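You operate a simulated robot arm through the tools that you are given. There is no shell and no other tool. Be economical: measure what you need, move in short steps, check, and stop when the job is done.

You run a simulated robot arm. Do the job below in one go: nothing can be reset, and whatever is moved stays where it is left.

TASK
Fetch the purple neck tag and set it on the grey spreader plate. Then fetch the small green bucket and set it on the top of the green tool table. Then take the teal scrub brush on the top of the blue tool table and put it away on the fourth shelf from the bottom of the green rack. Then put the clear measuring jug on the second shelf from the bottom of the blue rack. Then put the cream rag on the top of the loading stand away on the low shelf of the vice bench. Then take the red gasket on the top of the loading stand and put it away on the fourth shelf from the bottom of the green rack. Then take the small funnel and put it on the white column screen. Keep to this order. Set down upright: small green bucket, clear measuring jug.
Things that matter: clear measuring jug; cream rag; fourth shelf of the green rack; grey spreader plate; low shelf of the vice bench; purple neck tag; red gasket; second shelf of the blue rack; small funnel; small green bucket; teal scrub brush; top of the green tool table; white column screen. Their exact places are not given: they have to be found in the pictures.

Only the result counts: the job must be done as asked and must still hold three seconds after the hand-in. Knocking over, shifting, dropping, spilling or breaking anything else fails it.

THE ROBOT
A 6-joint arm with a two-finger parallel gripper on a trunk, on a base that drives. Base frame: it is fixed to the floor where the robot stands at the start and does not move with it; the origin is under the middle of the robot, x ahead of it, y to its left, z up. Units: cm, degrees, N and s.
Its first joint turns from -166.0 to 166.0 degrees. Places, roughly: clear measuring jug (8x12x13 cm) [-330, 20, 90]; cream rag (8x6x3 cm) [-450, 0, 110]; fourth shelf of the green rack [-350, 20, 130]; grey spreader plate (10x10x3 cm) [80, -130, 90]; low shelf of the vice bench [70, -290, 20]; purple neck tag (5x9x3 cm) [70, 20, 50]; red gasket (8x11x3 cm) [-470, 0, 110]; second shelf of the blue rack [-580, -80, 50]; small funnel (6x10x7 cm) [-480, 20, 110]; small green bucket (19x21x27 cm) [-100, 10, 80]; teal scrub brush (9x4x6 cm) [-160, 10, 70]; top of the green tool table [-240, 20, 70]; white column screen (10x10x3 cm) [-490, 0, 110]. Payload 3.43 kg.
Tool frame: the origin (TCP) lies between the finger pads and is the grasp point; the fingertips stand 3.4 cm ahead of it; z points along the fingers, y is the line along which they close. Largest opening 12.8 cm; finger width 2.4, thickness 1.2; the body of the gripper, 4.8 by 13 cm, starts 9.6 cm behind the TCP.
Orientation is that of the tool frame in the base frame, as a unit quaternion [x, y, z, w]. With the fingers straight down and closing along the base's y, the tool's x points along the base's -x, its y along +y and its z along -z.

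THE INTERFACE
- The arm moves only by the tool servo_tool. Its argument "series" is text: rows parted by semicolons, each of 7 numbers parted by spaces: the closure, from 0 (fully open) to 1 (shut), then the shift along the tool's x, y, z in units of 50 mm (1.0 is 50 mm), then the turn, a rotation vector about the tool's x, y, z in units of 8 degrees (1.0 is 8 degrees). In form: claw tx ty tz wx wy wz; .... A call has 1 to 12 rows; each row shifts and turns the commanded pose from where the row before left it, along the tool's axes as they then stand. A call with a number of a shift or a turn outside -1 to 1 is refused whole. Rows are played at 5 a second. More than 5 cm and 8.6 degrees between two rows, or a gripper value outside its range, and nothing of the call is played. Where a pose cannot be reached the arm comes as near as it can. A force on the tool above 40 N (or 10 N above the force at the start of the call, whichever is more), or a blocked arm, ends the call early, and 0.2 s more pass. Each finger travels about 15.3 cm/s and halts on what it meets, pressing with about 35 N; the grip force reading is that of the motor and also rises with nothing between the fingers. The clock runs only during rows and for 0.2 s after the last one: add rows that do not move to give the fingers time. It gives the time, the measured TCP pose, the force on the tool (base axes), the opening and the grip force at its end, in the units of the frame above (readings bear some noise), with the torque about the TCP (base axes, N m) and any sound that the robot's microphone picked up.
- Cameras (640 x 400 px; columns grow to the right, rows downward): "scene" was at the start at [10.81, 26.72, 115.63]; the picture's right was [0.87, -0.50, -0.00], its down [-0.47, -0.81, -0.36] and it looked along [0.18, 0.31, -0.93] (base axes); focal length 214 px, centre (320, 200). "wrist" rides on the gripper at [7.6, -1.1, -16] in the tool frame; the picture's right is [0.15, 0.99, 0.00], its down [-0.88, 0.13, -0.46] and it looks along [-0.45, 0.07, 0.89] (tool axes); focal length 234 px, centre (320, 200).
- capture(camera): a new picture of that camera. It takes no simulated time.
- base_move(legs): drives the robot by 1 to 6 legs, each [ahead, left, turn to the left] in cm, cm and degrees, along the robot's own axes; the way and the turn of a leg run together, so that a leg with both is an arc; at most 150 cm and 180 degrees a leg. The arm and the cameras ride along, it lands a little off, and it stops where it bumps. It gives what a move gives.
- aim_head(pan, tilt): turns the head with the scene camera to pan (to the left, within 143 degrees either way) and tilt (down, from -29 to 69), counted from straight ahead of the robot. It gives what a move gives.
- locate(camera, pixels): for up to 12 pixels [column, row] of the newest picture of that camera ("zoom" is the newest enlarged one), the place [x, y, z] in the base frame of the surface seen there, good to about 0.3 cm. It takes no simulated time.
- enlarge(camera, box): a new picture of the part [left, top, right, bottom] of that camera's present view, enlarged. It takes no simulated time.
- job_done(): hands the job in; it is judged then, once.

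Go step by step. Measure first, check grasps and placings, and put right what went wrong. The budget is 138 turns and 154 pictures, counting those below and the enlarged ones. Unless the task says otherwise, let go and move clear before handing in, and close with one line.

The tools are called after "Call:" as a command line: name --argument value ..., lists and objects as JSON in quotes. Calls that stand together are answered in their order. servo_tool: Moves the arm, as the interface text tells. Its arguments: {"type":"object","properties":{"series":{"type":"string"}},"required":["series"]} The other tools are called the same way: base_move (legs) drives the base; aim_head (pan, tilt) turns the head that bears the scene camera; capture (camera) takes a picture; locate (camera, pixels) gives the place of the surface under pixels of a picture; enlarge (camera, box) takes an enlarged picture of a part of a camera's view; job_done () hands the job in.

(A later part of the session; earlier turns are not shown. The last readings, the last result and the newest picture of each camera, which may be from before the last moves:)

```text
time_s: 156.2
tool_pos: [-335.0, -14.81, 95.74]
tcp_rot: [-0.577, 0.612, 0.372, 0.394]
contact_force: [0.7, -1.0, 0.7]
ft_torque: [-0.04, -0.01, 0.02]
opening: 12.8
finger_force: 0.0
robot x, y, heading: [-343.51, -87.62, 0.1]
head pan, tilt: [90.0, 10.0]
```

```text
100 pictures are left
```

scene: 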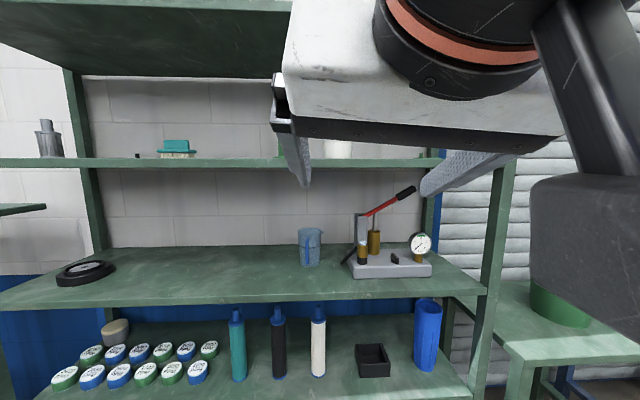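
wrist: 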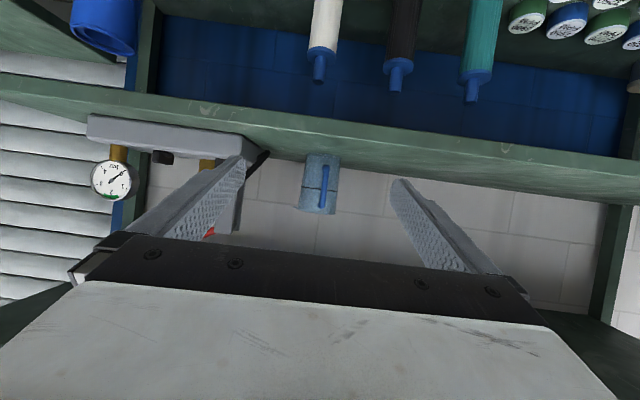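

Jug centred. Drive 20 cm toward the rack, then check.

Call:
base_move --legs '[[0, 21, 0]]'

Call:
capture --camera "wrist"

Call:
locate --camera "wrist" --pixels '[[300, 180], [320, 180], [335, 180], [345, 180], [320, 215], [310, 150], [330, 150]]'

```text
time_s: 157.9
tool_pos: [-335.66, 6.32, 95.86]
tcp_rot: [-0.579, 0.609, 0.373, 0.392]
contact_force: [0.6, -0.6, -0.1]
ft_torque: [-0.02, -0.04, -0.03]
opening: 12.79
finger_force: 0.0
robot x, y, heading: [-343.57, -66.42, 0.5]
head pan, tilt: [90.0, 10.0]
```

```text
99 pictures are left
```

wrist: 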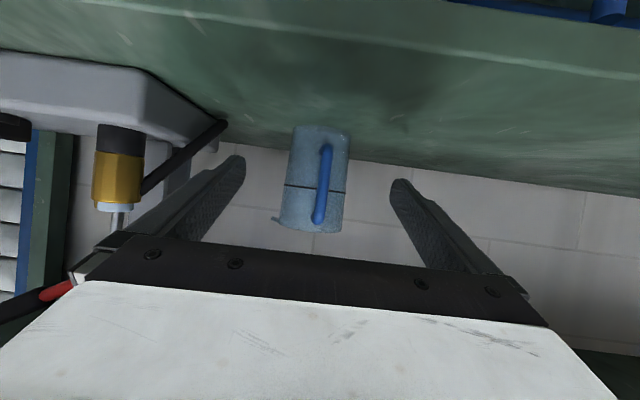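

```text
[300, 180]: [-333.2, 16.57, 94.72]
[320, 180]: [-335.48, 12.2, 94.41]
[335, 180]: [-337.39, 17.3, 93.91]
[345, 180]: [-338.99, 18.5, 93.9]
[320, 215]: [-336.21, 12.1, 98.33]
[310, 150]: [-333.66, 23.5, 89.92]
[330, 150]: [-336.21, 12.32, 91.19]
```

Call:
locate --camera "wrist" --pixels '[[223, 124], [215, 130], [190, 150], [208, 115]]'

```text
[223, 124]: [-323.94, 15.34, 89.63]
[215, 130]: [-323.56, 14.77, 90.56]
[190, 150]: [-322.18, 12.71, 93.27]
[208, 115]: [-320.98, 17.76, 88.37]
```

Lever is clear by 4 cm. Advance 13.4 cm horizontally and close on the jug.

Call:
servo_tool --series "0 -0.284 0.006 0.607 0 0 0;0 -0.284 0.006 0.607 0 0 0;0 -0.284 0.006 0.607 0 0 0;0 -0.284 0.006 0.607 0 0 0;0.2 0 0 0 0 0 0;1 0 0 0 0 0 0;1 0 0 0 0 0 0"

Call:
capture --camera "wrist"

```text
time_s: 159.5
tool_pos: [-335.0, 19.67, 96.14]
tcp_rot: [-0.579, 0.609, 0.373, 0.393]
contact_force: [1.5, 0.9, 2.8]
ft_torque: [0.19, -0.3, -0.02]
opening: 7.7
finger_force: 35.1
robot x, y, heading: [-343.68, -67.17, 0.2]
head pan, tilt: [90.0, 10.0]
```

```text
98 pictures are left
```

wrist: 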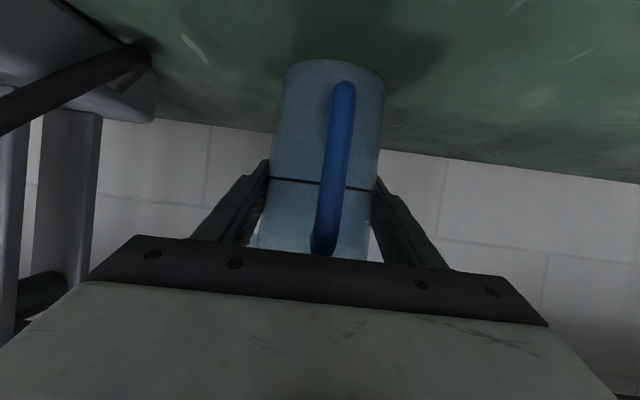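

Jug gripped (7.7). Lift 5 cm and back out with the base.

Call:
servo_tool --series "1 -0.182 0 -0.082 0 0 0;1 -0.364 0 -0.165 0 0 0;1 -0.364 0 -0.165 0 0 0;1 0 0 0 0 0 0"

Call:
base_move --legs '[[0, -50, 0]]'

Call:
capture --camera "wrist"

Call:
aim_head --pan 142 --tilt 15

Call:
capture --camera "scene"

```text
time_s: 160.5
tool_pos: [-335.1, 19.68, 100.91]
tcp_rot: [-0.579, 0.609, 0.374, 0.393]
contact_force: [-0.5, 0.5, -1.8]
ft_torque: [-0.01, 0.02, 0.01]
opening: 7.71
finger_force: 34.9
robot x, y, heading: [-343.14, -66.75, 0.5]
head pan, tilt: [90.0, 10.0]
```

```text
time_s: 163.4
tool_pos: [-334.49, -30.36, 100.93]
tcp_rot: [-0.576, 0.612, 0.371, 0.394]
contact_force: [-0.1, -0.4, -1.6]
ft_torque: [0.03, 0.04, 0.0]
opening: 7.69
finger_force: 34.9
robot x, y, heading: [-343.2, -116.58, 0.0]
head pan, tilt: [90.0, 10.0]
```

```text
97 pictures are left
```

wrist: 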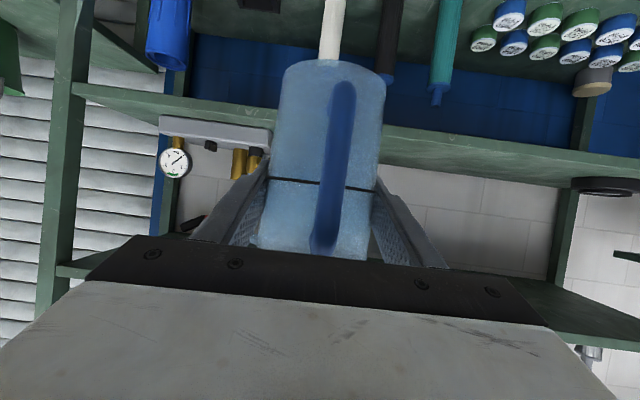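

```text
time_s: 164.6
tool_pos: [-334.39, -30.37, 100.96]
tcp_rot: [-0.576, 0.612, 0.371, 0.394]
contact_force: [0.8, 0.2, -2.0]
ft_torque: [-0.02, 0.07, 0.03]
opening: 7.68
finger_force: 34.7
robot x, y, heading: [-343.45, -116.26, 0.1]
head pan, tilt: [142.0, 15.0]
```

```text
96 pictures are left
```

scene: 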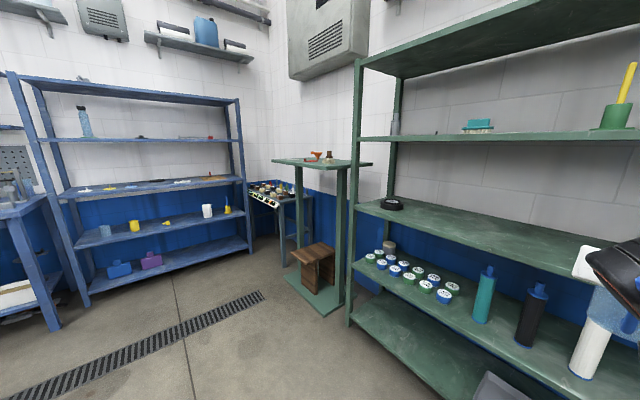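

The blue rack faces +x at the far wall; its second shelf is the one at rows 210–235. Zoom and measure.

Call:
enlarge --camera "scene" --box '[60, 160, 260, 285]'

Call:
locate --camera "zoom" --pixels '[[50, 275], [590, 180], [300, 230], [145, 235], [240, 220], [345, 205], [470, 180], [540, 170], [300, 80], [400, 215], [200, 250], [420, 190]]'

```text
3.20 times, centred on (160, 222) of scene
```

zoom: 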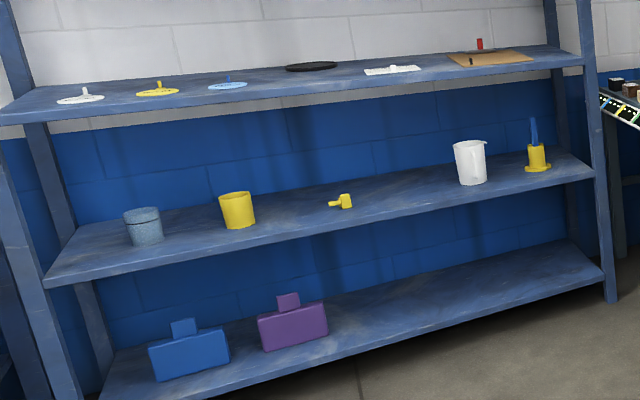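

```text
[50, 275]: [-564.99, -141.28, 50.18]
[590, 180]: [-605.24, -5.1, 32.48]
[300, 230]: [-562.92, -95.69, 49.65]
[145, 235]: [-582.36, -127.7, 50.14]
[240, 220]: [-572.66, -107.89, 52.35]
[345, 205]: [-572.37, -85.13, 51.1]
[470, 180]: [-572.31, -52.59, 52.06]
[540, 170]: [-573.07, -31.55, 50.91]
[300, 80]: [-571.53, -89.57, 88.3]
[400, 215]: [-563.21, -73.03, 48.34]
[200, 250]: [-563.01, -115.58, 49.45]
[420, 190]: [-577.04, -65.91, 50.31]
```

Second shelf top z≈50.2, front x≈-563; free gap around y=-70 between the small yellow piece (-85) and the white jug (-53). Check the loading stand's footprint, then turn the robot left ~93°.

Call:
locate --camera "scene" --pixels '[[287, 278], [313, 316], [346, 298], [275, 160], [352, 166], [300, 160], [262, 295], [60, 330], [313, 156], [329, 160]]'

Call:
base_move --legs '[[0, 0, 93]]'

```text
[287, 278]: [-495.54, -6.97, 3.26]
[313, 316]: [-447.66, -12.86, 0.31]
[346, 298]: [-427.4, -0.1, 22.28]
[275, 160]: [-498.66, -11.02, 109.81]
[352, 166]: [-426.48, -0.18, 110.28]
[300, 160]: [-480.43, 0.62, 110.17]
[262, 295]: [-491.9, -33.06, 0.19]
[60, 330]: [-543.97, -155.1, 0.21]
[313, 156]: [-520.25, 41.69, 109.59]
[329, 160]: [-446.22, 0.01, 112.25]
```

```text
time_s: 168.9
tool_pos: [-429.88, -110.58, 100.96]
tcp_rot: [0.841, -0.011, -0.541, -0.007]
contact_force: [-0.4, 0.0, -1.1]
ft_torque: [0.02, 0.0, 0.0]
opening: 7.71
finger_force: 34.7
robot x, y, heading: [-342.95, -116.52, 92.1]
head pan, tilt: [142.0, 15.0]
```

Heading 178.5° for the tool. Drive left 113 and ahead 44 to stand off from the blue rack.

Call:
base_move --legs '[[0, 113, 0], [43, 0, 0]]'

Call:
aim_head --pan 90 --tilt 35

Call:
capture --camera "scene"

```text
time_s: 177.1
tool_pos: [-548.93, -68.99, 100.95]
tcp_rot: [0.84, -0.021, -0.541, -0.014]
contact_force: [-0.1, 0.5, -2.5]
ft_torque: [-0.01, 0.02, -0.03]
opening: 7.72
finger_force: 35.0
robot x, y, heading: [-462.58, -77.31, 90.7]
head pan, tilt: [142.0, 15.0]
```

```text
time_s: 178.3
tool_pos: [-548.9, -68.99, 100.87]
tcp_rot: [0.84, -0.02, -0.541, -0.013]
contact_force: [-0.4, -0.4, -3.2]
ft_torque: [0.0, -0.03, -0.04]
opening: 7.71
finger_force: 34.6
robot x, y, heading: [-462.49, -77.34, 90.6]
head pan, tilt: [90.0, 35.0]
```

```text
94 pictures are left
```

scene: 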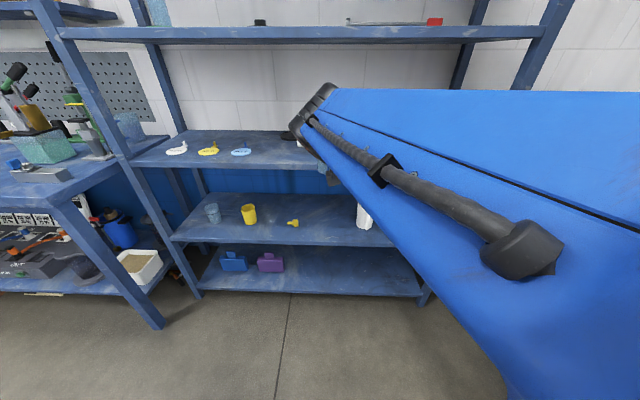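

Call:
locate --camera "scene" --pixels '[[293, 222], [287, 224], [300, 222], [360, 218], [365, 228], [330, 215], [330, 243], [320, 205]]'

Call:
servo_tool --series "1 0.863 0 0.394 0 0 0;1 0.863 0 0.394 0 0 0;1 0.863 0 0.394 0 0 0;1 0.863 0 0.394 0 0 0;1 0.863 0 0.394 0 0 0;1 0.863 0 0.394 0 0 0;1 0.863 0 0.394 0 0 0;1 0.863 0 0.394 0 0 0"

Call:
capture --camera "scene"

Call:
capture --camera "wrist"

```text
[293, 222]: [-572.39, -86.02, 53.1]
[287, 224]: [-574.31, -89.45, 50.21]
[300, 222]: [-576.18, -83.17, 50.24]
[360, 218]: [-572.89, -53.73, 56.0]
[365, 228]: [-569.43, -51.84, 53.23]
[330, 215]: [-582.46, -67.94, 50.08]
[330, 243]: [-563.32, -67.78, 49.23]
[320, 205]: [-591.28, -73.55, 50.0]
```

```text
time_s: 180.2
tool_pos: [-549.25, -68.68, 63.18]
tcp_rot: [0.84, -0.022, -0.542, -0.014]
contact_force: [0.4, 0.6, -1.4]
ft_torque: [0.01, -0.02, 0.0]
opening: 7.71
finger_force: 35.2
robot x, y, heading: [-462.85, -77.28, 90.8]
head pan, tilt: [90.0, 35.0]
```

```text
93 pictures are left
```

scene: 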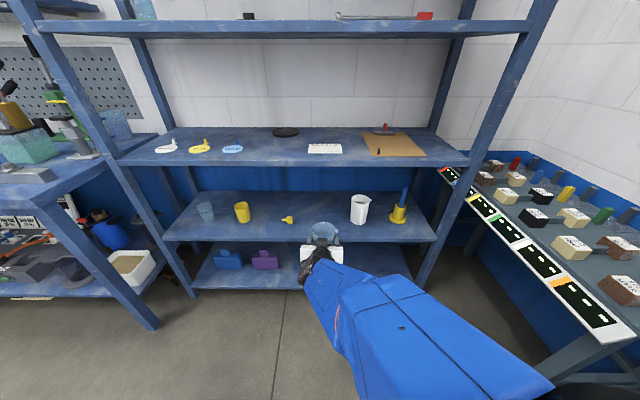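

```text
92 pictures are left
```

wrist: 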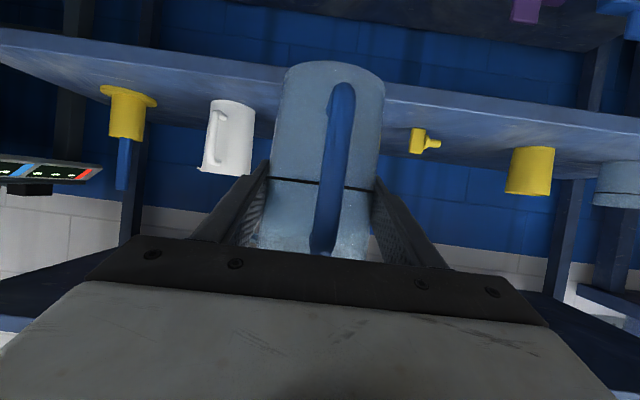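

Gap is fine. Drive 23 cm left (toward the rack).

Call:
base_move --legs '[[0, 23, 0]]'

Call:
capture --camera "scene"

Call:
capture --camera "wrist"

```text
time_s: 181.9
tool_pos: [-572.07, -69.01, 63.24]
tcp_rot: [0.84, -0.02, -0.542, -0.013]
contact_force: [0.2, -0.5, -1.3]
ft_torque: [-0.03, -0.03, -0.01]
opening: 7.7
finger_force: 34.9
robot x, y, heading: [-485.57, -77.34, 90.4]
head pan, tilt: [90.0, 35.0]
```

```text
91 pictures are left
```

scene: 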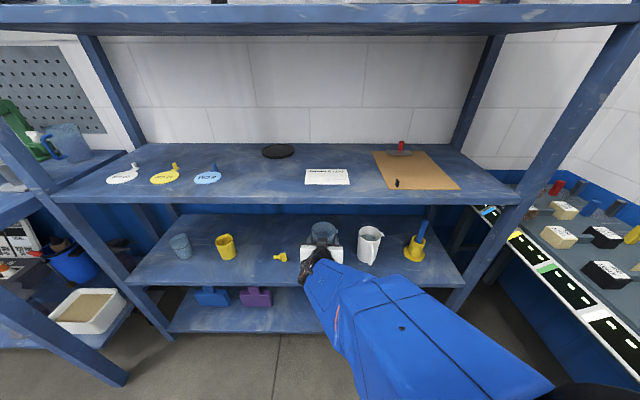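

```text
90 pictures are left
```

wrist: 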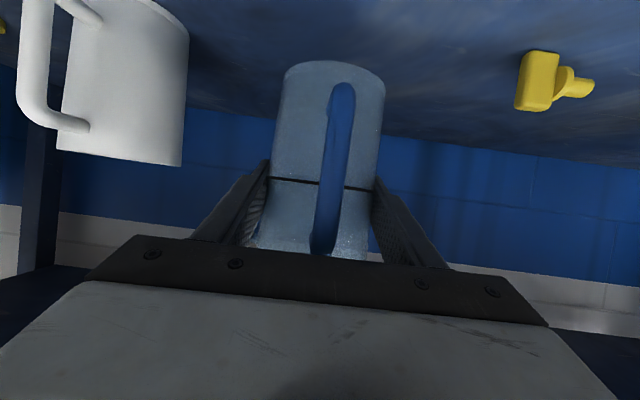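

Lower toward the shelf.

Call:
servo_tool --series "1 0.273 0 0.124 0 0 0;1 0.273 0 0.124 0 0 0;1 0.273 0 0.124 0 0 0;1 0.036 0 0.017 0 0 0;1 0 0 0 0 0 0"

Call:
servo_tool --series "1 0.036 0 0.017 0 0 0;1 0.018 0 0.008 0 0 0;1 0 0 0 0 0 0"

```text
time_s: 183.1
tool_pos: [-572.0, -69.02, 58.42]
tcp_rot: [0.84, -0.02, -0.542, -0.013]
contact_force: [-0.2, -0.3, -2.3]
ft_torque: [-0.02, 0.01, -0.01]
opening: 7.72
finger_force: 35.2
robot x, y, heading: [-485.21, -77.41, 90.4]
head pan, tilt: [90.0, 35.0]
```

```text
time_s: 183.9
tool_pos: [-572.06, -68.96, 58.13]
tcp_rot: [0.841, -0.02, -0.541, -0.013]
contact_force: [0.4, -1.1, -2.7]
ft_torque: [0.0, 0.01, -0.02]
opening: 7.73
finger_force: 35.1
robot x, y, heading: [-485.37, -77.14, 90.5]
head pan, tilt: [90.0, 35.0]
```

Call:
servo_tool --series "1 0.027 0 0.012 0 0 0;1 0.018 0 0.008 0 0 0;1 0 0 0 0 0 0"

```text
time_s: 184.7
tool_pos: [-572.12, -68.91, 58.08]
tcp_rot: [0.839, -0.021, -0.543, -0.014]
contact_force: [0.4, 0.7, 10.7]
ft_torque: [0.54, 0.04, -0.06]
opening: 7.72
finger_force: 34.7
robot x, y, heading: [-485.16, -77.48, 90.4]
head pan, tilt: [90.0, 35.0]
```

Down (10.7 N). Open to about 10 cm and back straight out.

Call:
servo_tool --series "0.8 0 0 0 0 0 0;0.2 0 0 0 0 0 0;0.1 0 0 0 0 0 0"

Call:
base_move --legs '[[0, -26, 0]]'

Call:
capture --camera "wrist"

```text
time_s: 185.5
tool_pos: [-572.03, -68.98, 57.9]
tcp_rot: [0.84, -0.02, -0.542, -0.013]
contact_force: [-0.4, 0.0, -0.2]
ft_torque: [-0.03, -0.01, 0.01]
opening: 11.52
finger_force: 0.0
robot x, y, heading: [-485.74, -77.41, 90.7]
head pan, tilt: [90.0, 35.0]
```

```text
time_s: 187.3
tool_pos: [-546.81, -68.85, 57.98]
tcp_rot: [0.841, -0.019, -0.541, -0.012]
contact_force: [-0.1, -0.1, 0.3]
ft_torque: [0.02, 0.0, 0.0]
opening: 11.52
finger_force: 0.0
robot x, y, heading: [-460.06, -77.19, 90.5]
head pan, tilt: [90.0, 35.0]
```

```text
89 pictures are left
```

wrist: 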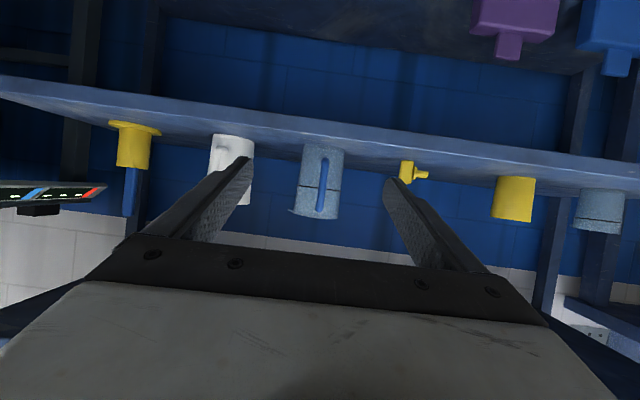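

Jug stands free. Raise the arm, back away and turn right to have the loading stand on the left.

Call:
servo_tool --series "0 -0.836 0 -0.38 0 0 0;0 -0.836 0 -0.38 0 0 0;0 -0.836 0 -0.38 0 0 0;0 -0.836 0 -0.38 0 0 0;0 -0.836 0 -0.38 0 0 0;0 -0.836 0 -0.38 0 0 0;0 -0.836 0 -0.38 0 0 0;0 -0.836 0 -0.38 0 0 0;0 -0.836 0 -0.38 0 0 0;0 -0.836 0 -0.38 0 0 0;0 -0.836 0 -0.38 0 0 0;0 -0.836 0 -0.38 0 0 0"

Call:
base_move --legs '[[-45, 0, 0], [0, 0, -88]]'

Call:
aim_head --pan 92 --tilt 15

Call:
capture --camera "scene"

Call:
capture --camera "wrist"

```text
time_s: 189.9
tool_pos: [-546.83, -68.8, 113.0]
tcp_rot: [0.841, -0.021, -0.54, -0.014]
contact_force: [-0.2, 0.0, -0.3]
ft_torque: [-0.01, 0.03, 0.03]
opening: 12.79
finger_force: 0.0
robot x, y, heading: [-459.98, -77.13, 90.6]
head pan, tilt: [90.0, 35.0]
```

```text
time_s: 196.3
tool_pos: [-453.78, -33.91, 112.99]
tcp_rot: [-0.59, 0.6, 0.379, 0.386]
contact_force: [-0.1, -1.8, -0.3]
ft_torque: [-0.02, 0.01, 0.01]
opening: 12.79
finger_force: 0.1
robot x, y, heading: [-459.52, -120.98, 2.1]
head pan, tilt: [90.0, 35.0]
```

```text
time_s: 197.2
tool_pos: [-453.56, -33.75, 112.95]
tcp_rot: [-0.589, 0.601, 0.378, 0.387]
contact_force: [-0.2, -0.4, -0.7]
ft_torque: [0.0, 0.01, -0.01]
opening: 12.81
finger_force: 0.0
robot x, y, heading: [-458.99, -121.16, 2.5]
head pan, tilt: [92.0, 15.0]
```

```text
88 pictures are left
```

scene: 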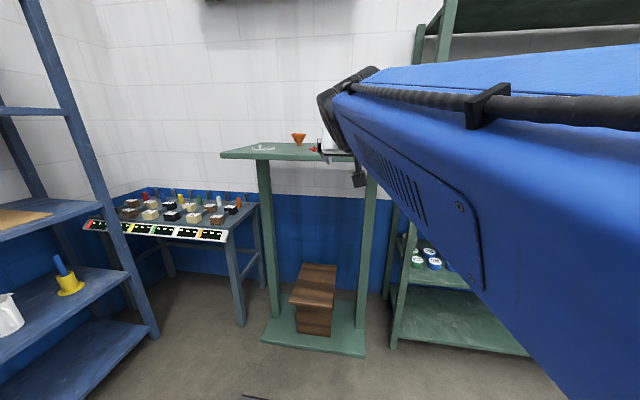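

```text
87 pictures are left
```

wrist: 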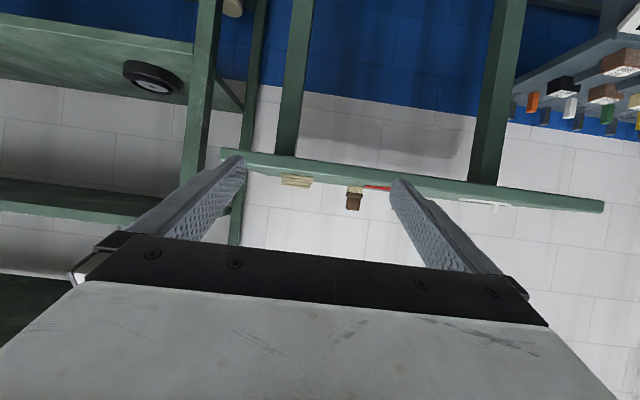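

I need a view from above of the stand top: reduce the tilt to 45° and raise/pull in the tool.

Call:
servo_tool --series "0 0 0 0 0 0.875 0;0 0 0 0 0 0.875 0;0 0 0 0 0 0.875 0;0 0.07 0 -0.92 0 0 0;0 0.07 0 -0.92 0 0 0;0 0.07 0 -0.92 0 0 0;0 0.07 0 -0.92 0 0 0"

Call:
base_move --legs '[[0, 28, -2]]'

Call:
capture --camera "wrist"

Call:
enlarge --camera "wrist" --box '[220, 100, 540, 240]'

```text
time_s: 199.0
tool_pos: [-453.62, -42.7, 117.89]
tcp_rot: [-0.654, 0.674, 0.226, 0.257]
contact_force: [-0.4, 0.0, -0.5]
ft_torque: [0.02, -0.02, 0.03]
opening: 12.78
finger_force: 0.1
robot x, y, heading: [-459.03, -120.75, 2.4]
head pan, tilt: [92.0, 15.0]
stopped in row 7: the arm was blocked; the commanded pose is now the measured one
```

```text
time_s: 200.9
tool_pos: [-451.93, -15.23, 117.9]
tcp_rot: [-0.645, 0.684, 0.222, 0.259]
contact_force: [0.7, -0.3, -0.3]
ft_torque: [-0.01, -0.03, -0.01]
opening: 12.83
finger_force: 0.0
robot x, y, heading: [-460.46, -93.17, 0.7]
head pan, tilt: [92.0, 15.0]
```

```text
86 pictures are left
```

wrist: 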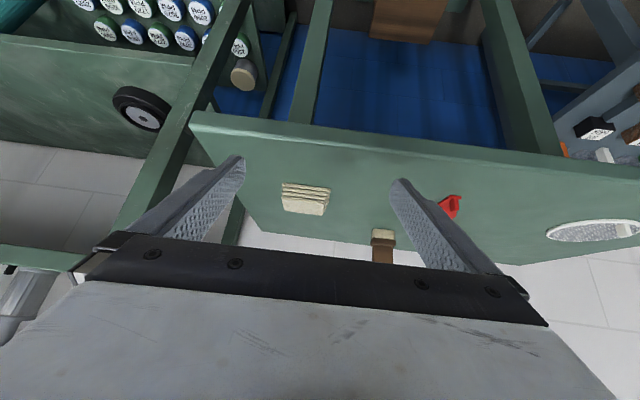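

```text
2.00 times, centred on (380, 170) of wrist
```

zoom: 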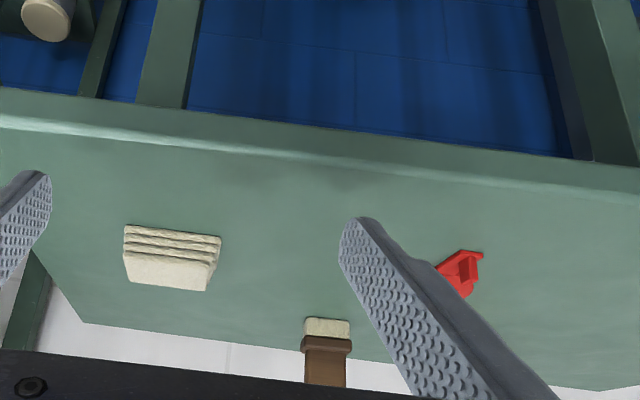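

Good view: the rag at (305,198), gasket at (450,206), screen at (595,230), a brown brush behind. Measuring.

Call:
locate --camera "wrist" --pixels '[[283, 184], [328, 190], [322, 214], [283, 208], [304, 186], [304, 205], [382, 240], [450, 203], [460, 197], [595, 230], [250, 140], [305, 150]]'

Call:
enlarge --camera "wrist" --box '[265, 170, 345, 230]'

```text
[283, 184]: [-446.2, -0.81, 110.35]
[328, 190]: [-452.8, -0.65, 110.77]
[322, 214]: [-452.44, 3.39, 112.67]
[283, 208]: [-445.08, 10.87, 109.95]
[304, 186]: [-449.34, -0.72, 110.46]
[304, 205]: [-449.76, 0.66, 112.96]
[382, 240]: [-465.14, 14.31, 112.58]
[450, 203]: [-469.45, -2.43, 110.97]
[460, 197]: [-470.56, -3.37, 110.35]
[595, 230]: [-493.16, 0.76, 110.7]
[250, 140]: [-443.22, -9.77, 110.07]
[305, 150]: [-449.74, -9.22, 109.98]
```

```text
6.67 times, centred on (305, 200) of wrist
```

zoom: 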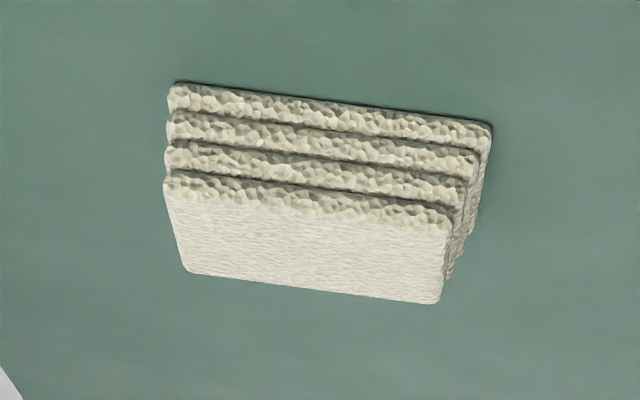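

Rag spans x -453.4…-445.6, y -1…5, z 110–113. Square the tool and drive 10 cm closer.

Call:
servo_tool --series "0 0 0 0 -0.36 -0.017 -0.1;0 -0.2 0 -0.24 0 0 0"

Call:
base_move --legs '[[2, 10, 0]]'

Call:
enlarge --camera "wrist" --box '[200, 100, 440, 250]'

```text
time_s: 201.5
tool_pos: [-451.91, -15.21, 119.66]
tcp_rot: [-0.655, 0.674, 0.238, 0.245]
contact_force: [-0.5, -1.5, 1.8]
ft_torque: [0.06, 0.04, 0.02]
opening: 12.8
finger_force: 0.0
robot x, y, heading: [-460.07, -93.03, 0.5]
head pan, tilt: [92.0, 15.0]
```

```text
time_s: 202.7
tool_pos: [-450.19, -4.87, 119.46]
tcp_rot: [-0.654, 0.674, 0.237, 0.247]
contact_force: [-0.3, -1.1, -0.7]
ft_torque: [-0.03, 0.01, -0.02]
opening: 12.83
finger_force: 0.0
robot x, y, heading: [-458.29, -82.81, 0.8]
head pan, tilt: [92.0, 15.0]
```

```text
2.67 times, centred on (320, 175) of wrist
```

zoom: 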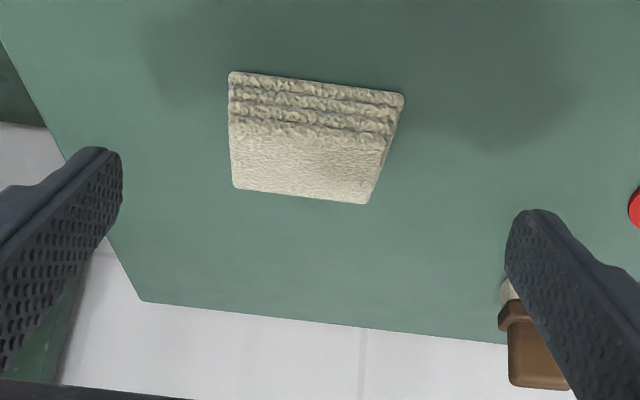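

Centred; advance along the tool axis and close on the rag.

Call:
servo_tool --series "0 -0.027 -0.033 0.523 0 0 0;0 -0.027 -0.033 0.523 0 0 0;0 -0.027 -0.033 0.523 0 0 0;0 0 0 0 0 0 0;0.3 0 0 0 0 0 0;1 0 0 0 0 0 0;1 0 0 0 0 0 0"

Call:
enlarge --camera "wrist" --box '[200, 100, 440, 250]'

```text
time_s: 204.3
tool_pos: [-449.66, 0.33, 113.65]
tcp_rot: [-0.656, 0.674, 0.237, 0.245]
contact_force: [0.2, -0.6, -0.4]
ft_torque: [0.0, -0.03, 0.02]
opening: 7.11
finger_force: 35.1
robot x, y, heading: [-458.12, -82.57, 0.3]
head pan, tilt: [92.0, 15.0]
```

```text
2.67 times, centred on (320, 175) of wrist
```

zoom: 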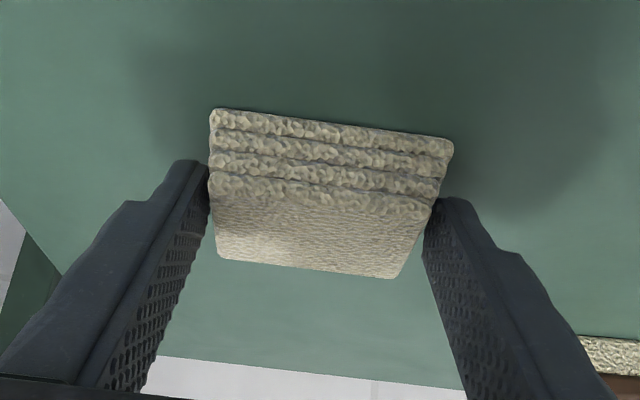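

Gripped at 7.1 cm. Lift and verify.

Call:
servo_tool --series "1 -0.13 0 -0.153 0 0 0;1 -0.26 0 -0.3 0 0 0;1 0 0 0 0 0 0"

Call:
base_move --legs '[[0, -40, 0]]'

Call:
capture --camera "wrist"

```text
time_s: 205.1
tool_pos: [-449.37, -0.41, 115.88]
tcp_rot: [-0.655, 0.674, 0.238, 0.246]
contact_force: [-0.1, 0.5, 0.8]
ft_torque: [-0.03, 0.01, 0.02]
opening: 7.12
finger_force: 35.0
out of reach, approached as far as the arm can: row 2
robot x, y, heading: [-458.4, -83.17, 0.8]
head pan, tilt: [92.0, 15.0]
```

```text
time_s: 207.6
tool_pos: [-449.34, -40.42, 115.72]
tcp_rot: [-0.658, 0.671, 0.238, 0.245]
contact_force: [0.6, 0.3, 0.2]
ft_torque: [0.02, 0.01, -0.01]
opening: 7.08
finger_force: 35.0
robot x, y, heading: [-457.5, -122.7, 0.6]
head pan, tilt: [92.0, 15.0]
```

```text
81 pictures are left
```

wrist: 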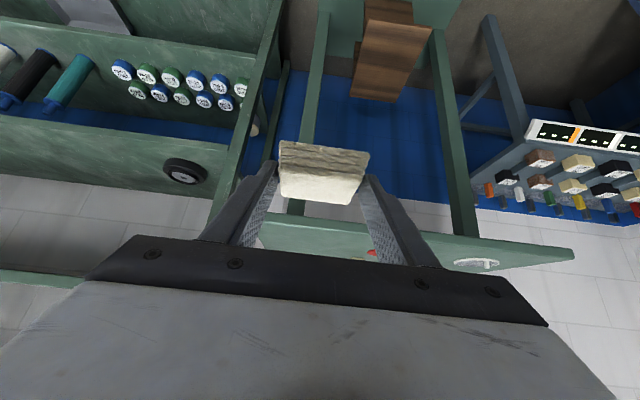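

Rag held. Drive back along the aisle toward the benches (410 cm), then look.

Call:
base_move --legs '[[140, 0, -0.6], [140, 0, 0]]'

Call:
aim_head --pan -20 --tilt 20

Call:
capture --camera "scene"

```text
time_s: 221.0
tool_pos: [-173.11, -38.19, 115.72]
tcp_rot: [-0.658, 0.671, 0.238, 0.245]
contact_force: [-0.5, -0.4, -0.3]
ft_torque: [0.01, 0.0, -0.03]
opening: 7.07
finger_force: 35.0
robot x, y, heading: [-181.52, -120.54, 1.0]
head pan, tilt: [92.0, 15.0]
```

```text
time_s: 222.9
tool_pos: [-173.11, -38.26, 115.7]
tcp_rot: [-0.658, 0.672, 0.238, 0.245]
contact_force: [0.0, 0.1, 0.5]
ft_torque: [0.0, 0.03, -0.03]
opening: 7.09
finger_force: 35.0
robot x, y, heading: [-181.46, -120.76, 1.0]
head pan, tilt: [-20.0, 20.0]
```

```text
80 pictures are left
```

scene: 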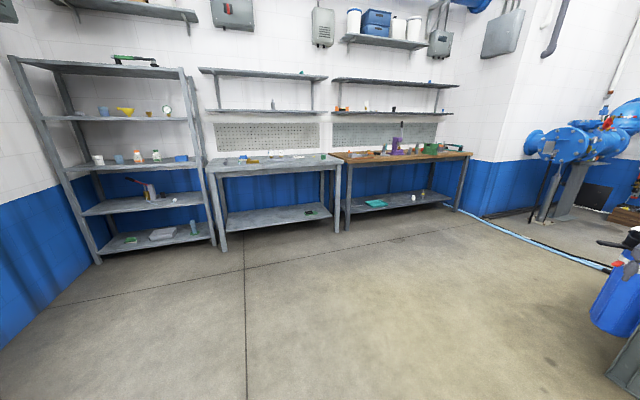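

Floor is clear; a blue hose lies beyond the wooden vice bench. Zoom on its low shelf.

Call:
enlarge --camera "scene" --box '[330, 130, 490, 230]'

Call:
locate --camera "zoom" --pixels '[[80, 330], [200, 305], [350, 290], [480, 270], [170, 285], [330, 255], [380, 240], [490, 130], [70, 130], [250, 280], [180, 320]]'

Call:
locate --camera "scene" --pixels '[[480, 220], [550, 245], [600, 265], [620, 330], [640, 390], [600, 380]]'

```text
4.00 times, centred on (410, 180) of scene
```

zoom: 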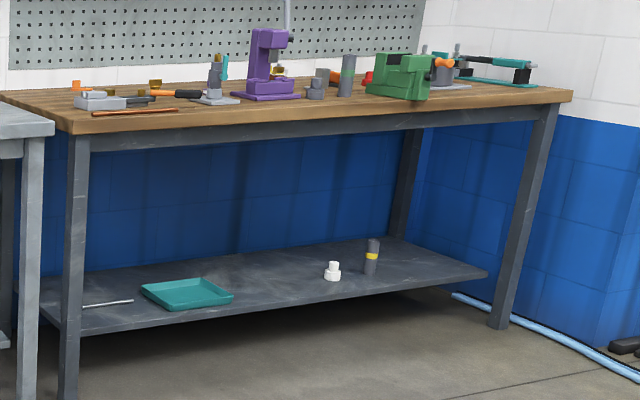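

```text
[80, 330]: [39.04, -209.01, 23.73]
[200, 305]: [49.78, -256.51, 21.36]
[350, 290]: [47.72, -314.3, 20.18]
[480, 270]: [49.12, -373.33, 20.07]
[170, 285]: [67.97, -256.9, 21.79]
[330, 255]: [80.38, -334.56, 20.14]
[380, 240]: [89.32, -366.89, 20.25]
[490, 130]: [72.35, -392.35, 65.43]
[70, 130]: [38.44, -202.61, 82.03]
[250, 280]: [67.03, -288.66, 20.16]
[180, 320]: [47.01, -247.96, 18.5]
```

```text
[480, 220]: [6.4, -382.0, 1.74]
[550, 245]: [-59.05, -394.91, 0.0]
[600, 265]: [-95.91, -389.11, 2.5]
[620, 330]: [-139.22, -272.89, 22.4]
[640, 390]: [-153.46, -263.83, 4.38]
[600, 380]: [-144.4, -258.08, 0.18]
```

Low shelf: z≈20.1, front x≈47, free around y=-288. Drive on, turn right 91°, and come alongside.

Call:
base_move --legs '[[121, 0, 0], [0, 0, -91], [100, 0, 0], [57, 0, 0]]'

Call:
aim_head --pan 75 --tilt 40

Call:
capture --camera "scene"

```text
time_s: 240.5
tool_pos: [23.12, -285.08, 115.77]
tcp_rot: [0.027, 0.94, -0.011, 0.341]
contact_force: [0.2, 0.3, 0.0]
ft_torque: [0.01, 0.04, -0.04]
opening: 7.08
finger_force: 35.2
robot x, y, heading: [-58.64, -273.62, -91.4]
head pan, tilt: [-20.0, 20.0]
```

```text
time_s: 242.2
tool_pos: [23.22, -284.98, 115.75]
tcp_rot: [0.026, 0.94, -0.011, 0.34]
contact_force: [-0.2, 0.5, 0.0]
ft_torque: [0.0, -0.01, 0.0]
opening: 7.07
finger_force: 35.1
robot x, y, heading: [-58.64, -273.49, -91.1]
head pan, tilt: [75.0, 40.0]
```

```text
78 pictures are left
```

scene: 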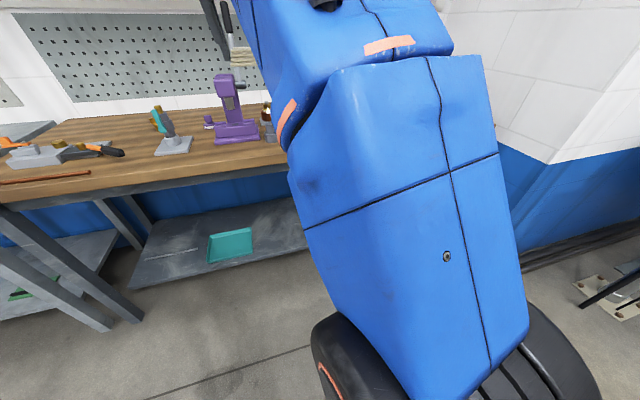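

Lower the tool in front of the bench.

Call:
servo_tool --series "1 0.605 0 0.726 0 0 0;1 0.605 0 0.726 0 0 0;1 0.605 0 0.726 0 0 0;1 0.605 0 0.726 0 0 0;1 0.605 0 0.726 0 0 0;1 0.605 0 0.726 0 0 0;1 0.605 0 0.726 0 0 0;1 0.605 0 0.726 0 0 0;1 0.605 0 0.726 0 0 0"

Call:
servo_tool --series "1 0.605 0 0.726 0 0 0;1 0.605 0 0.726 0 0 0;1 0.605 0 0.726 0 0 0;1 0.605 0 0.726 0 0 0;1 0.605 0 0.726 0 0 0;1 0.605 0 0.726 0 0 0;1 0.605 0 0.726 0 0 0;1 0.605 0 0.726 0 0 0;1 0.605 0 0.726 0 0 0"

Call:
capture --camera "wrist"

Call:
capture --camera "scene"

```text
time_s: 244.2
tool_pos: [23.55, -285.02, 73.38]
tcp_rot: [0.027, 0.939, -0.01, 0.342]
contact_force: [-0.5, -0.4, 0.2]
ft_torque: [-0.01, -0.01, 0.0]
opening: 7.08
finger_force: 35.2
robot x, y, heading: [-58.77, -273.99, -91.1]
head pan, tilt: [75.0, 40.0]
```

```text
time_s: 246.2
tool_pos: [23.65, -285.2, 30.75]
tcp_rot: [0.027, 0.939, -0.012, 0.343]
contact_force: [-0.4, -0.4, 0.2]
ft_torque: [0.0, 0.05, -0.02]
opening: 7.09
finger_force: 34.7
robot x, y, heading: [-58.91, -273.11, -91.0]
head pan, tilt: [75.0, 40.0]
```

```text
77 pictures are left
```

wrist: 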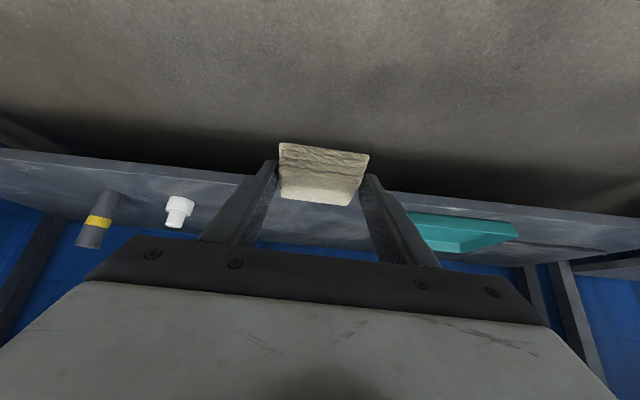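

```text
76 pictures are left
```

scene: 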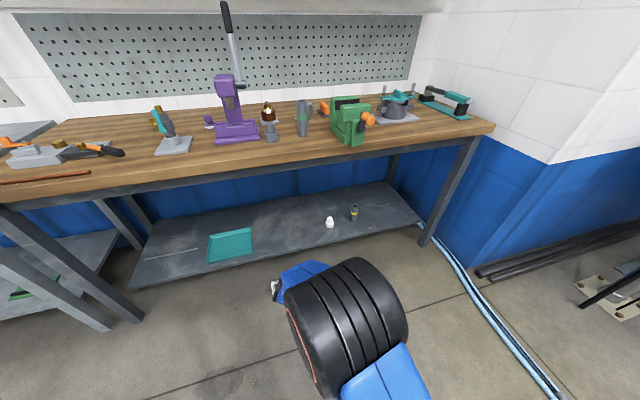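

Call:
locate --camera "scene" --pixels '[[252, 245], [252, 230], [208, 260], [328, 222], [270, 235], [300, 225], [300, 166], [270, 255]]'

```text
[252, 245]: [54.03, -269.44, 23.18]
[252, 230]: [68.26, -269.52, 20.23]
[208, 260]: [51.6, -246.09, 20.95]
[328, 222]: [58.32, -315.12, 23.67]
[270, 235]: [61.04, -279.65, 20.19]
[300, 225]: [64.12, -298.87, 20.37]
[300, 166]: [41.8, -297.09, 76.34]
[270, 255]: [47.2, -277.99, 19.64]
```

Gap y -312…-270; shift 6 cm, then drive 32 cm in.

Call:
base_move --legs '[[6, 0, 1], [0, 32, 0]]'

Call:
capture --camera "wrist"

Call:
capture --camera "scene"

```text
time_s: 248.9
tool_pos: [55.47, -289.63, 30.71]
tcp_rot: [0.018, 0.94, -0.008, 0.341]
contact_force: [-0.2, 0.8, 0.1]
ft_torque: [0.03, 0.02, 0.03]
opening: 7.08
finger_force: 35.0
robot x, y, heading: [-27.37, -279.66, -90.0]
head pan, tilt: [75.0, 40.0]
```

```text
75 pictures are left
```

wrist: 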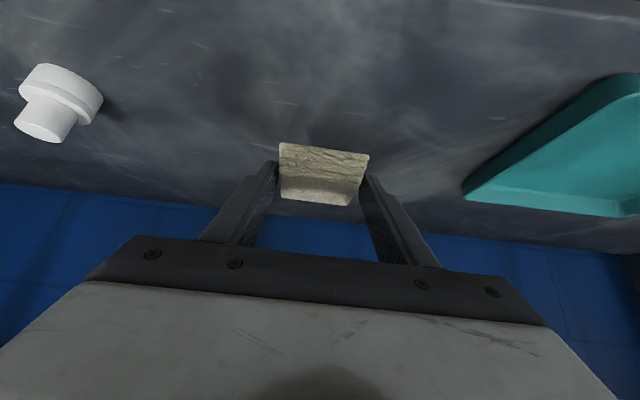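

```text
74 pictures are left
```

scene: 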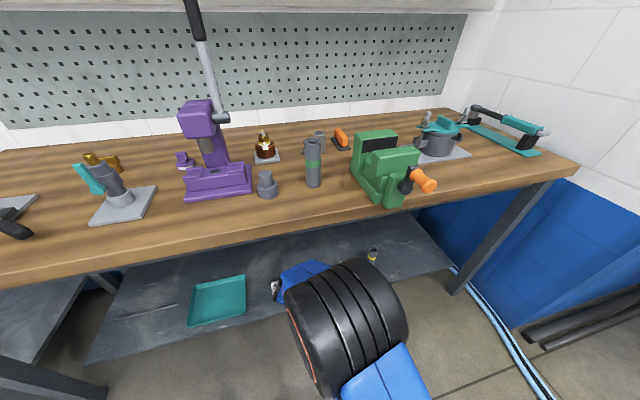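

Lower onto the shelf.

Call:
servo_tool --series "1 0.28 0 0.336 0 0 0;1 0.28 0 0.336 0 0 0;1 0.26 0 0.312 0 0 0;1 0 0 0 0 0 0"

Call:
servo_tool --series "1 0.025 0 0.03 0 0 0;1 0.025 0 0.03 0 0 0;1 0 0 0 0 0 0"

Call:
enlarge --camera "wrist" --box '[200, 100, 440, 250]'

```text
time_s: 249.9
tool_pos: [55.58, -289.43, 24.16]
tcp_rot: [0.019, 0.94, -0.009, 0.341]
contact_force: [0.9, -0.3, -0.7]
ft_torque: [0.0, 0.0, 0.0]
opening: 7.08
finger_force: 34.9
robot x, y, heading: [-27.1, -279.53, -89.9]
head pan, tilt: [75.0, 40.0]
```

```text
time_s: 250.7
tool_pos: [55.58, -289.59, 23.9]
tcp_rot: [0.018, 0.94, -0.008, 0.341]
contact_force: [-1.0, 0.2, -0.2]
ft_torque: [0.04, -0.01, 0.01]
opening: 7.09
finger_force: 34.9
robot x, y, heading: [-27.09, -279.65, -89.8]
head pan, tilt: [75.0, 40.0]
```

```text
2.67 times, centred on (320, 175) of wrist
```

zoom: 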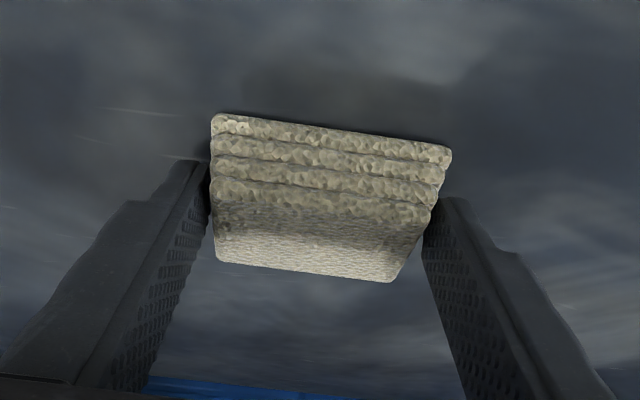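

Call:
servo_tool --series "1 0.025 0 0.03 0 0 0;1 0.012 0 0.015 0 0 0;1 0 0 0 0 0 0"

```text
time_s: 251.5
tool_pos: [55.55, -289.62, 23.73]
tcp_rot: [0.019, 0.94, -0.008, 0.342]
contact_force: [-0.3, -0.4, 2.9]
ft_torque: [0.06, -0.02, -0.04]
opening: 7.1
finger_force: 34.9
robot x, y, heading: [-27.53, -279.39, -90.2]
head pan, tilt: [75.0, 40.0]
```

Touching (2.9 N). Release and retract along the tool axis.

Call:
servo_tool --series "0.3 0 0 0 0 0 0;0.1 0 0 0 0 0 0;0.1 0 0 -0.3 0 0 0;0.1 0 0 -0.8 0 0 0;0.1 0 0 -0.8 0 0 0"

Call:
capture --camera "wrist"

```text
time_s: 252.7
tool_pos: [49.62, -289.29, 31.03]
tcp_rot: [0.018, 0.94, -0.008, 0.341]
contact_force: [0.4, -0.8, -0.8]
ft_torque: [-0.01, -0.04, -0.01]
opening: 11.52
finger_force: 0.1
robot x, y, heading: [-26.81, -279.57, -89.9]
head pan, tilt: [75.0, 40.0]
```

```text
72 pictures are left
```

wrist: 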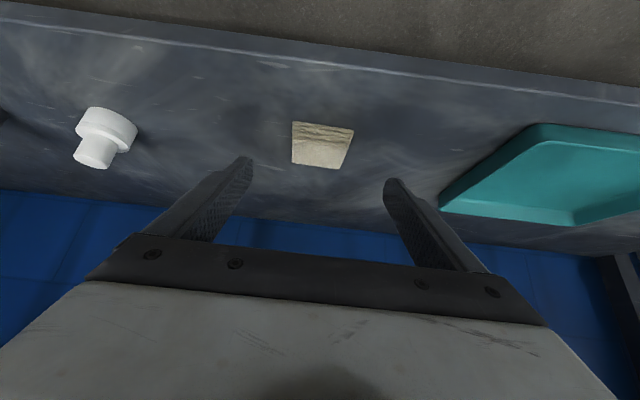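

Rag rests on the low shelf. Back out, raise the arm, and return to the stand.

Call:
base_move --legs '[[0, -33, 0]]'

Call:
servo_tool --series "0 -0.605 0 -0.726 0 0 0;0 -0.605 0 -0.726 0 0 0;0 -0.605 0 -0.726 0 0 0;0 -0.605 0 -0.726 0 0 0;0 -0.605 0 -0.726 0 0 0;0 -0.605 0 -0.726 0 0 0;0 -0.605 0 -0.726 0 0 0;0 -0.605 0 -0.726 0 0 0;0 -0.605 0 -0.726 0 0 0"

Call:
servo_tool --series "0 -0.605 0 -0.726 0 0 0;0 -0.605 0 -0.726 0 0 0;0 -0.605 0 -0.726 0 0 0;0 -0.605 0 -0.726 0 0 0;0 -0.605 0 -0.726 0 0 0;0 -0.605 0 -0.726 0 0 0;0 -0.605 0 -0.726 0 0 0;0 -0.605 0 -0.726 0 0 0;0 -0.605 0 -0.726 0 0 0"

Call:
base_move --legs '[[-100, 0, 0], [-60, 0, 0], [0, 0, 90], [-140, 0, 0]]'

```text
time_s: 254.9
tool_pos: [16.53, -289.53, 31.1]
tcp_rot: [0.019, 0.94, -0.009, 0.341]
contact_force: [0.3, 0.6, -0.5]
ft_torque: [0.03, -0.02, 0.03]
opening: 11.54
finger_force: 0.1
robot x, y, heading: [-59.99, -279.7, -90.3]
head pan, tilt: [75.0, 40.0]
```

```text
time_s: 256.9
tool_pos: [16.37, -289.35, 73.43]
tcp_rot: [0.02, 0.94, -0.008, 0.341]
contact_force: [-0.7, -0.6, 0.1]
ft_torque: [-0.02, 0.01, -0.02]
opening: 12.8
finger_force: 0.1
robot x, y, heading: [-60.01, -279.64, -90.3]
head pan, tilt: [75.0, 40.0]
```

```text
time_s: 259.1
tool_pos: [18.95, -291.22, 112.08]
tcp_rot: [0.03, 0.947, -0.02, 0.32]
contact_force: [0.2, -1.0, 1.2]
ft_torque: [-0.04, -0.01, -0.04]
opening: 12.8
finger_force: 0.1
robot x, y, heading: [-60.32, -279.28, -90.1]
head pan, tilt: [75.0, 40.0]
stopped in row 9: the arm was blocked; the commanded pose is now the measured one
```

```text
time_s: 277.7
tool_pos: [-190.57, -40.4, 112.37]
tcp_rot: [-0.656, 0.683, 0.217, 0.237]
contact_force: [1.1, -0.7, 0.1]
ft_torque: [0.01, -0.02, 0.03]
opening: 12.8
finger_force: 0.1
robot x, y, heading: [-200.2, -119.93, 0.9]
head pan, tilt: [75.0, 40.0]
```

Call:
base_move --legs '[[-140, 0, -0.9], [-138, 0, 0]]'

Call:
capture --camera "wrist"

```text
time_s: 291.3
tool_pos: [-466.38, -39.49, 112.08]
tcp_rot: [-0.638, 0.699, 0.21, 0.244]
contact_force: [0.3, 0.1, -0.7]
ft_torque: [0.01, -0.01, 0.01]
opening: 12.8
finger_force: 0.0
robot x, y, heading: [-480.3, -118.45, -1.7]
head pan, tilt: [75.0, 40.0]
```

```text
71 pictures are left
```

wrist: 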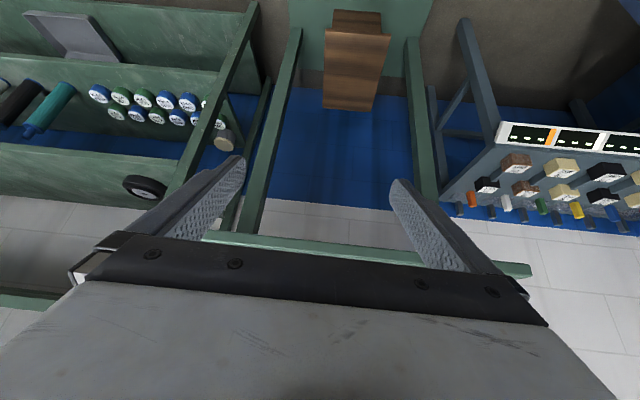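

Call:
servo_tool --series "0 -0.43 0 -0.55 0 0 0;0 -0.43 0 -0.55 0 0 0"

Call:
base_move --legs '[[0, 22, 1.7]]'

Call:
capture --camera "wrist"

Call:
enlarge --camera "wrist" --box '[220, 100, 460, 250]'

```text
time_s: 291.9
tool_pos: [-466.47, -40.31, 117.85]
tcp_rot: [-0.639, 0.7, 0.209, 0.242]
contact_force: [0.1, 0.8, -0.4]
ft_torque: [-0.02, 0.01, 0.01]
opening: 12.82
finger_force: 0.0
out of reach, approached as far as the arm can: row 2
robot x, y, heading: [-480.09, -117.89, -1.8]
head pan, tilt: [75.0, 40.0]
```

```text
time_s: 293.6
tool_pos: [-468.41, -18.33, 117.83]
tcp_rot: [-0.649, 0.689, 0.214, 0.24]
contact_force: [0.4, -0.2, 0.2]
ft_torque: [0.02, 0.0, 0.0]
opening: 12.82
finger_force: 0.1
robot x, y, heading: [-479.99, -96.95, 0.1]
head pan, tilt: [75.0, 40.0]
```

```text
70 pictures are left
```

wrist: 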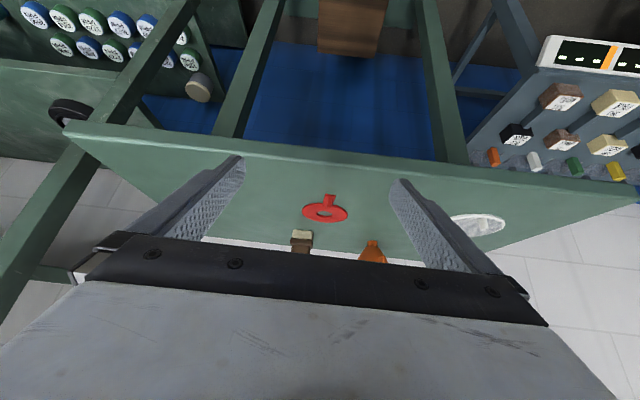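

```text
2.67 times, centred on (340, 175) of wrist
```

zoom: 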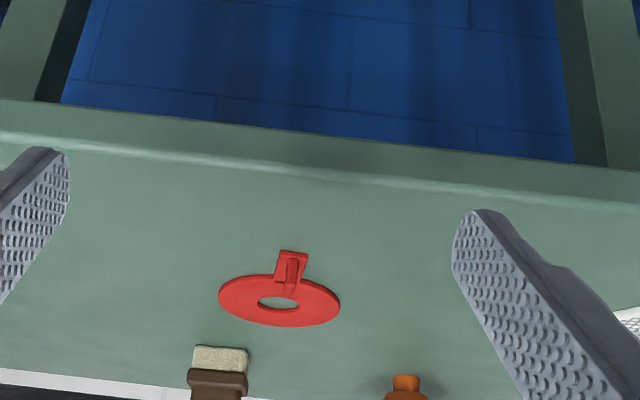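

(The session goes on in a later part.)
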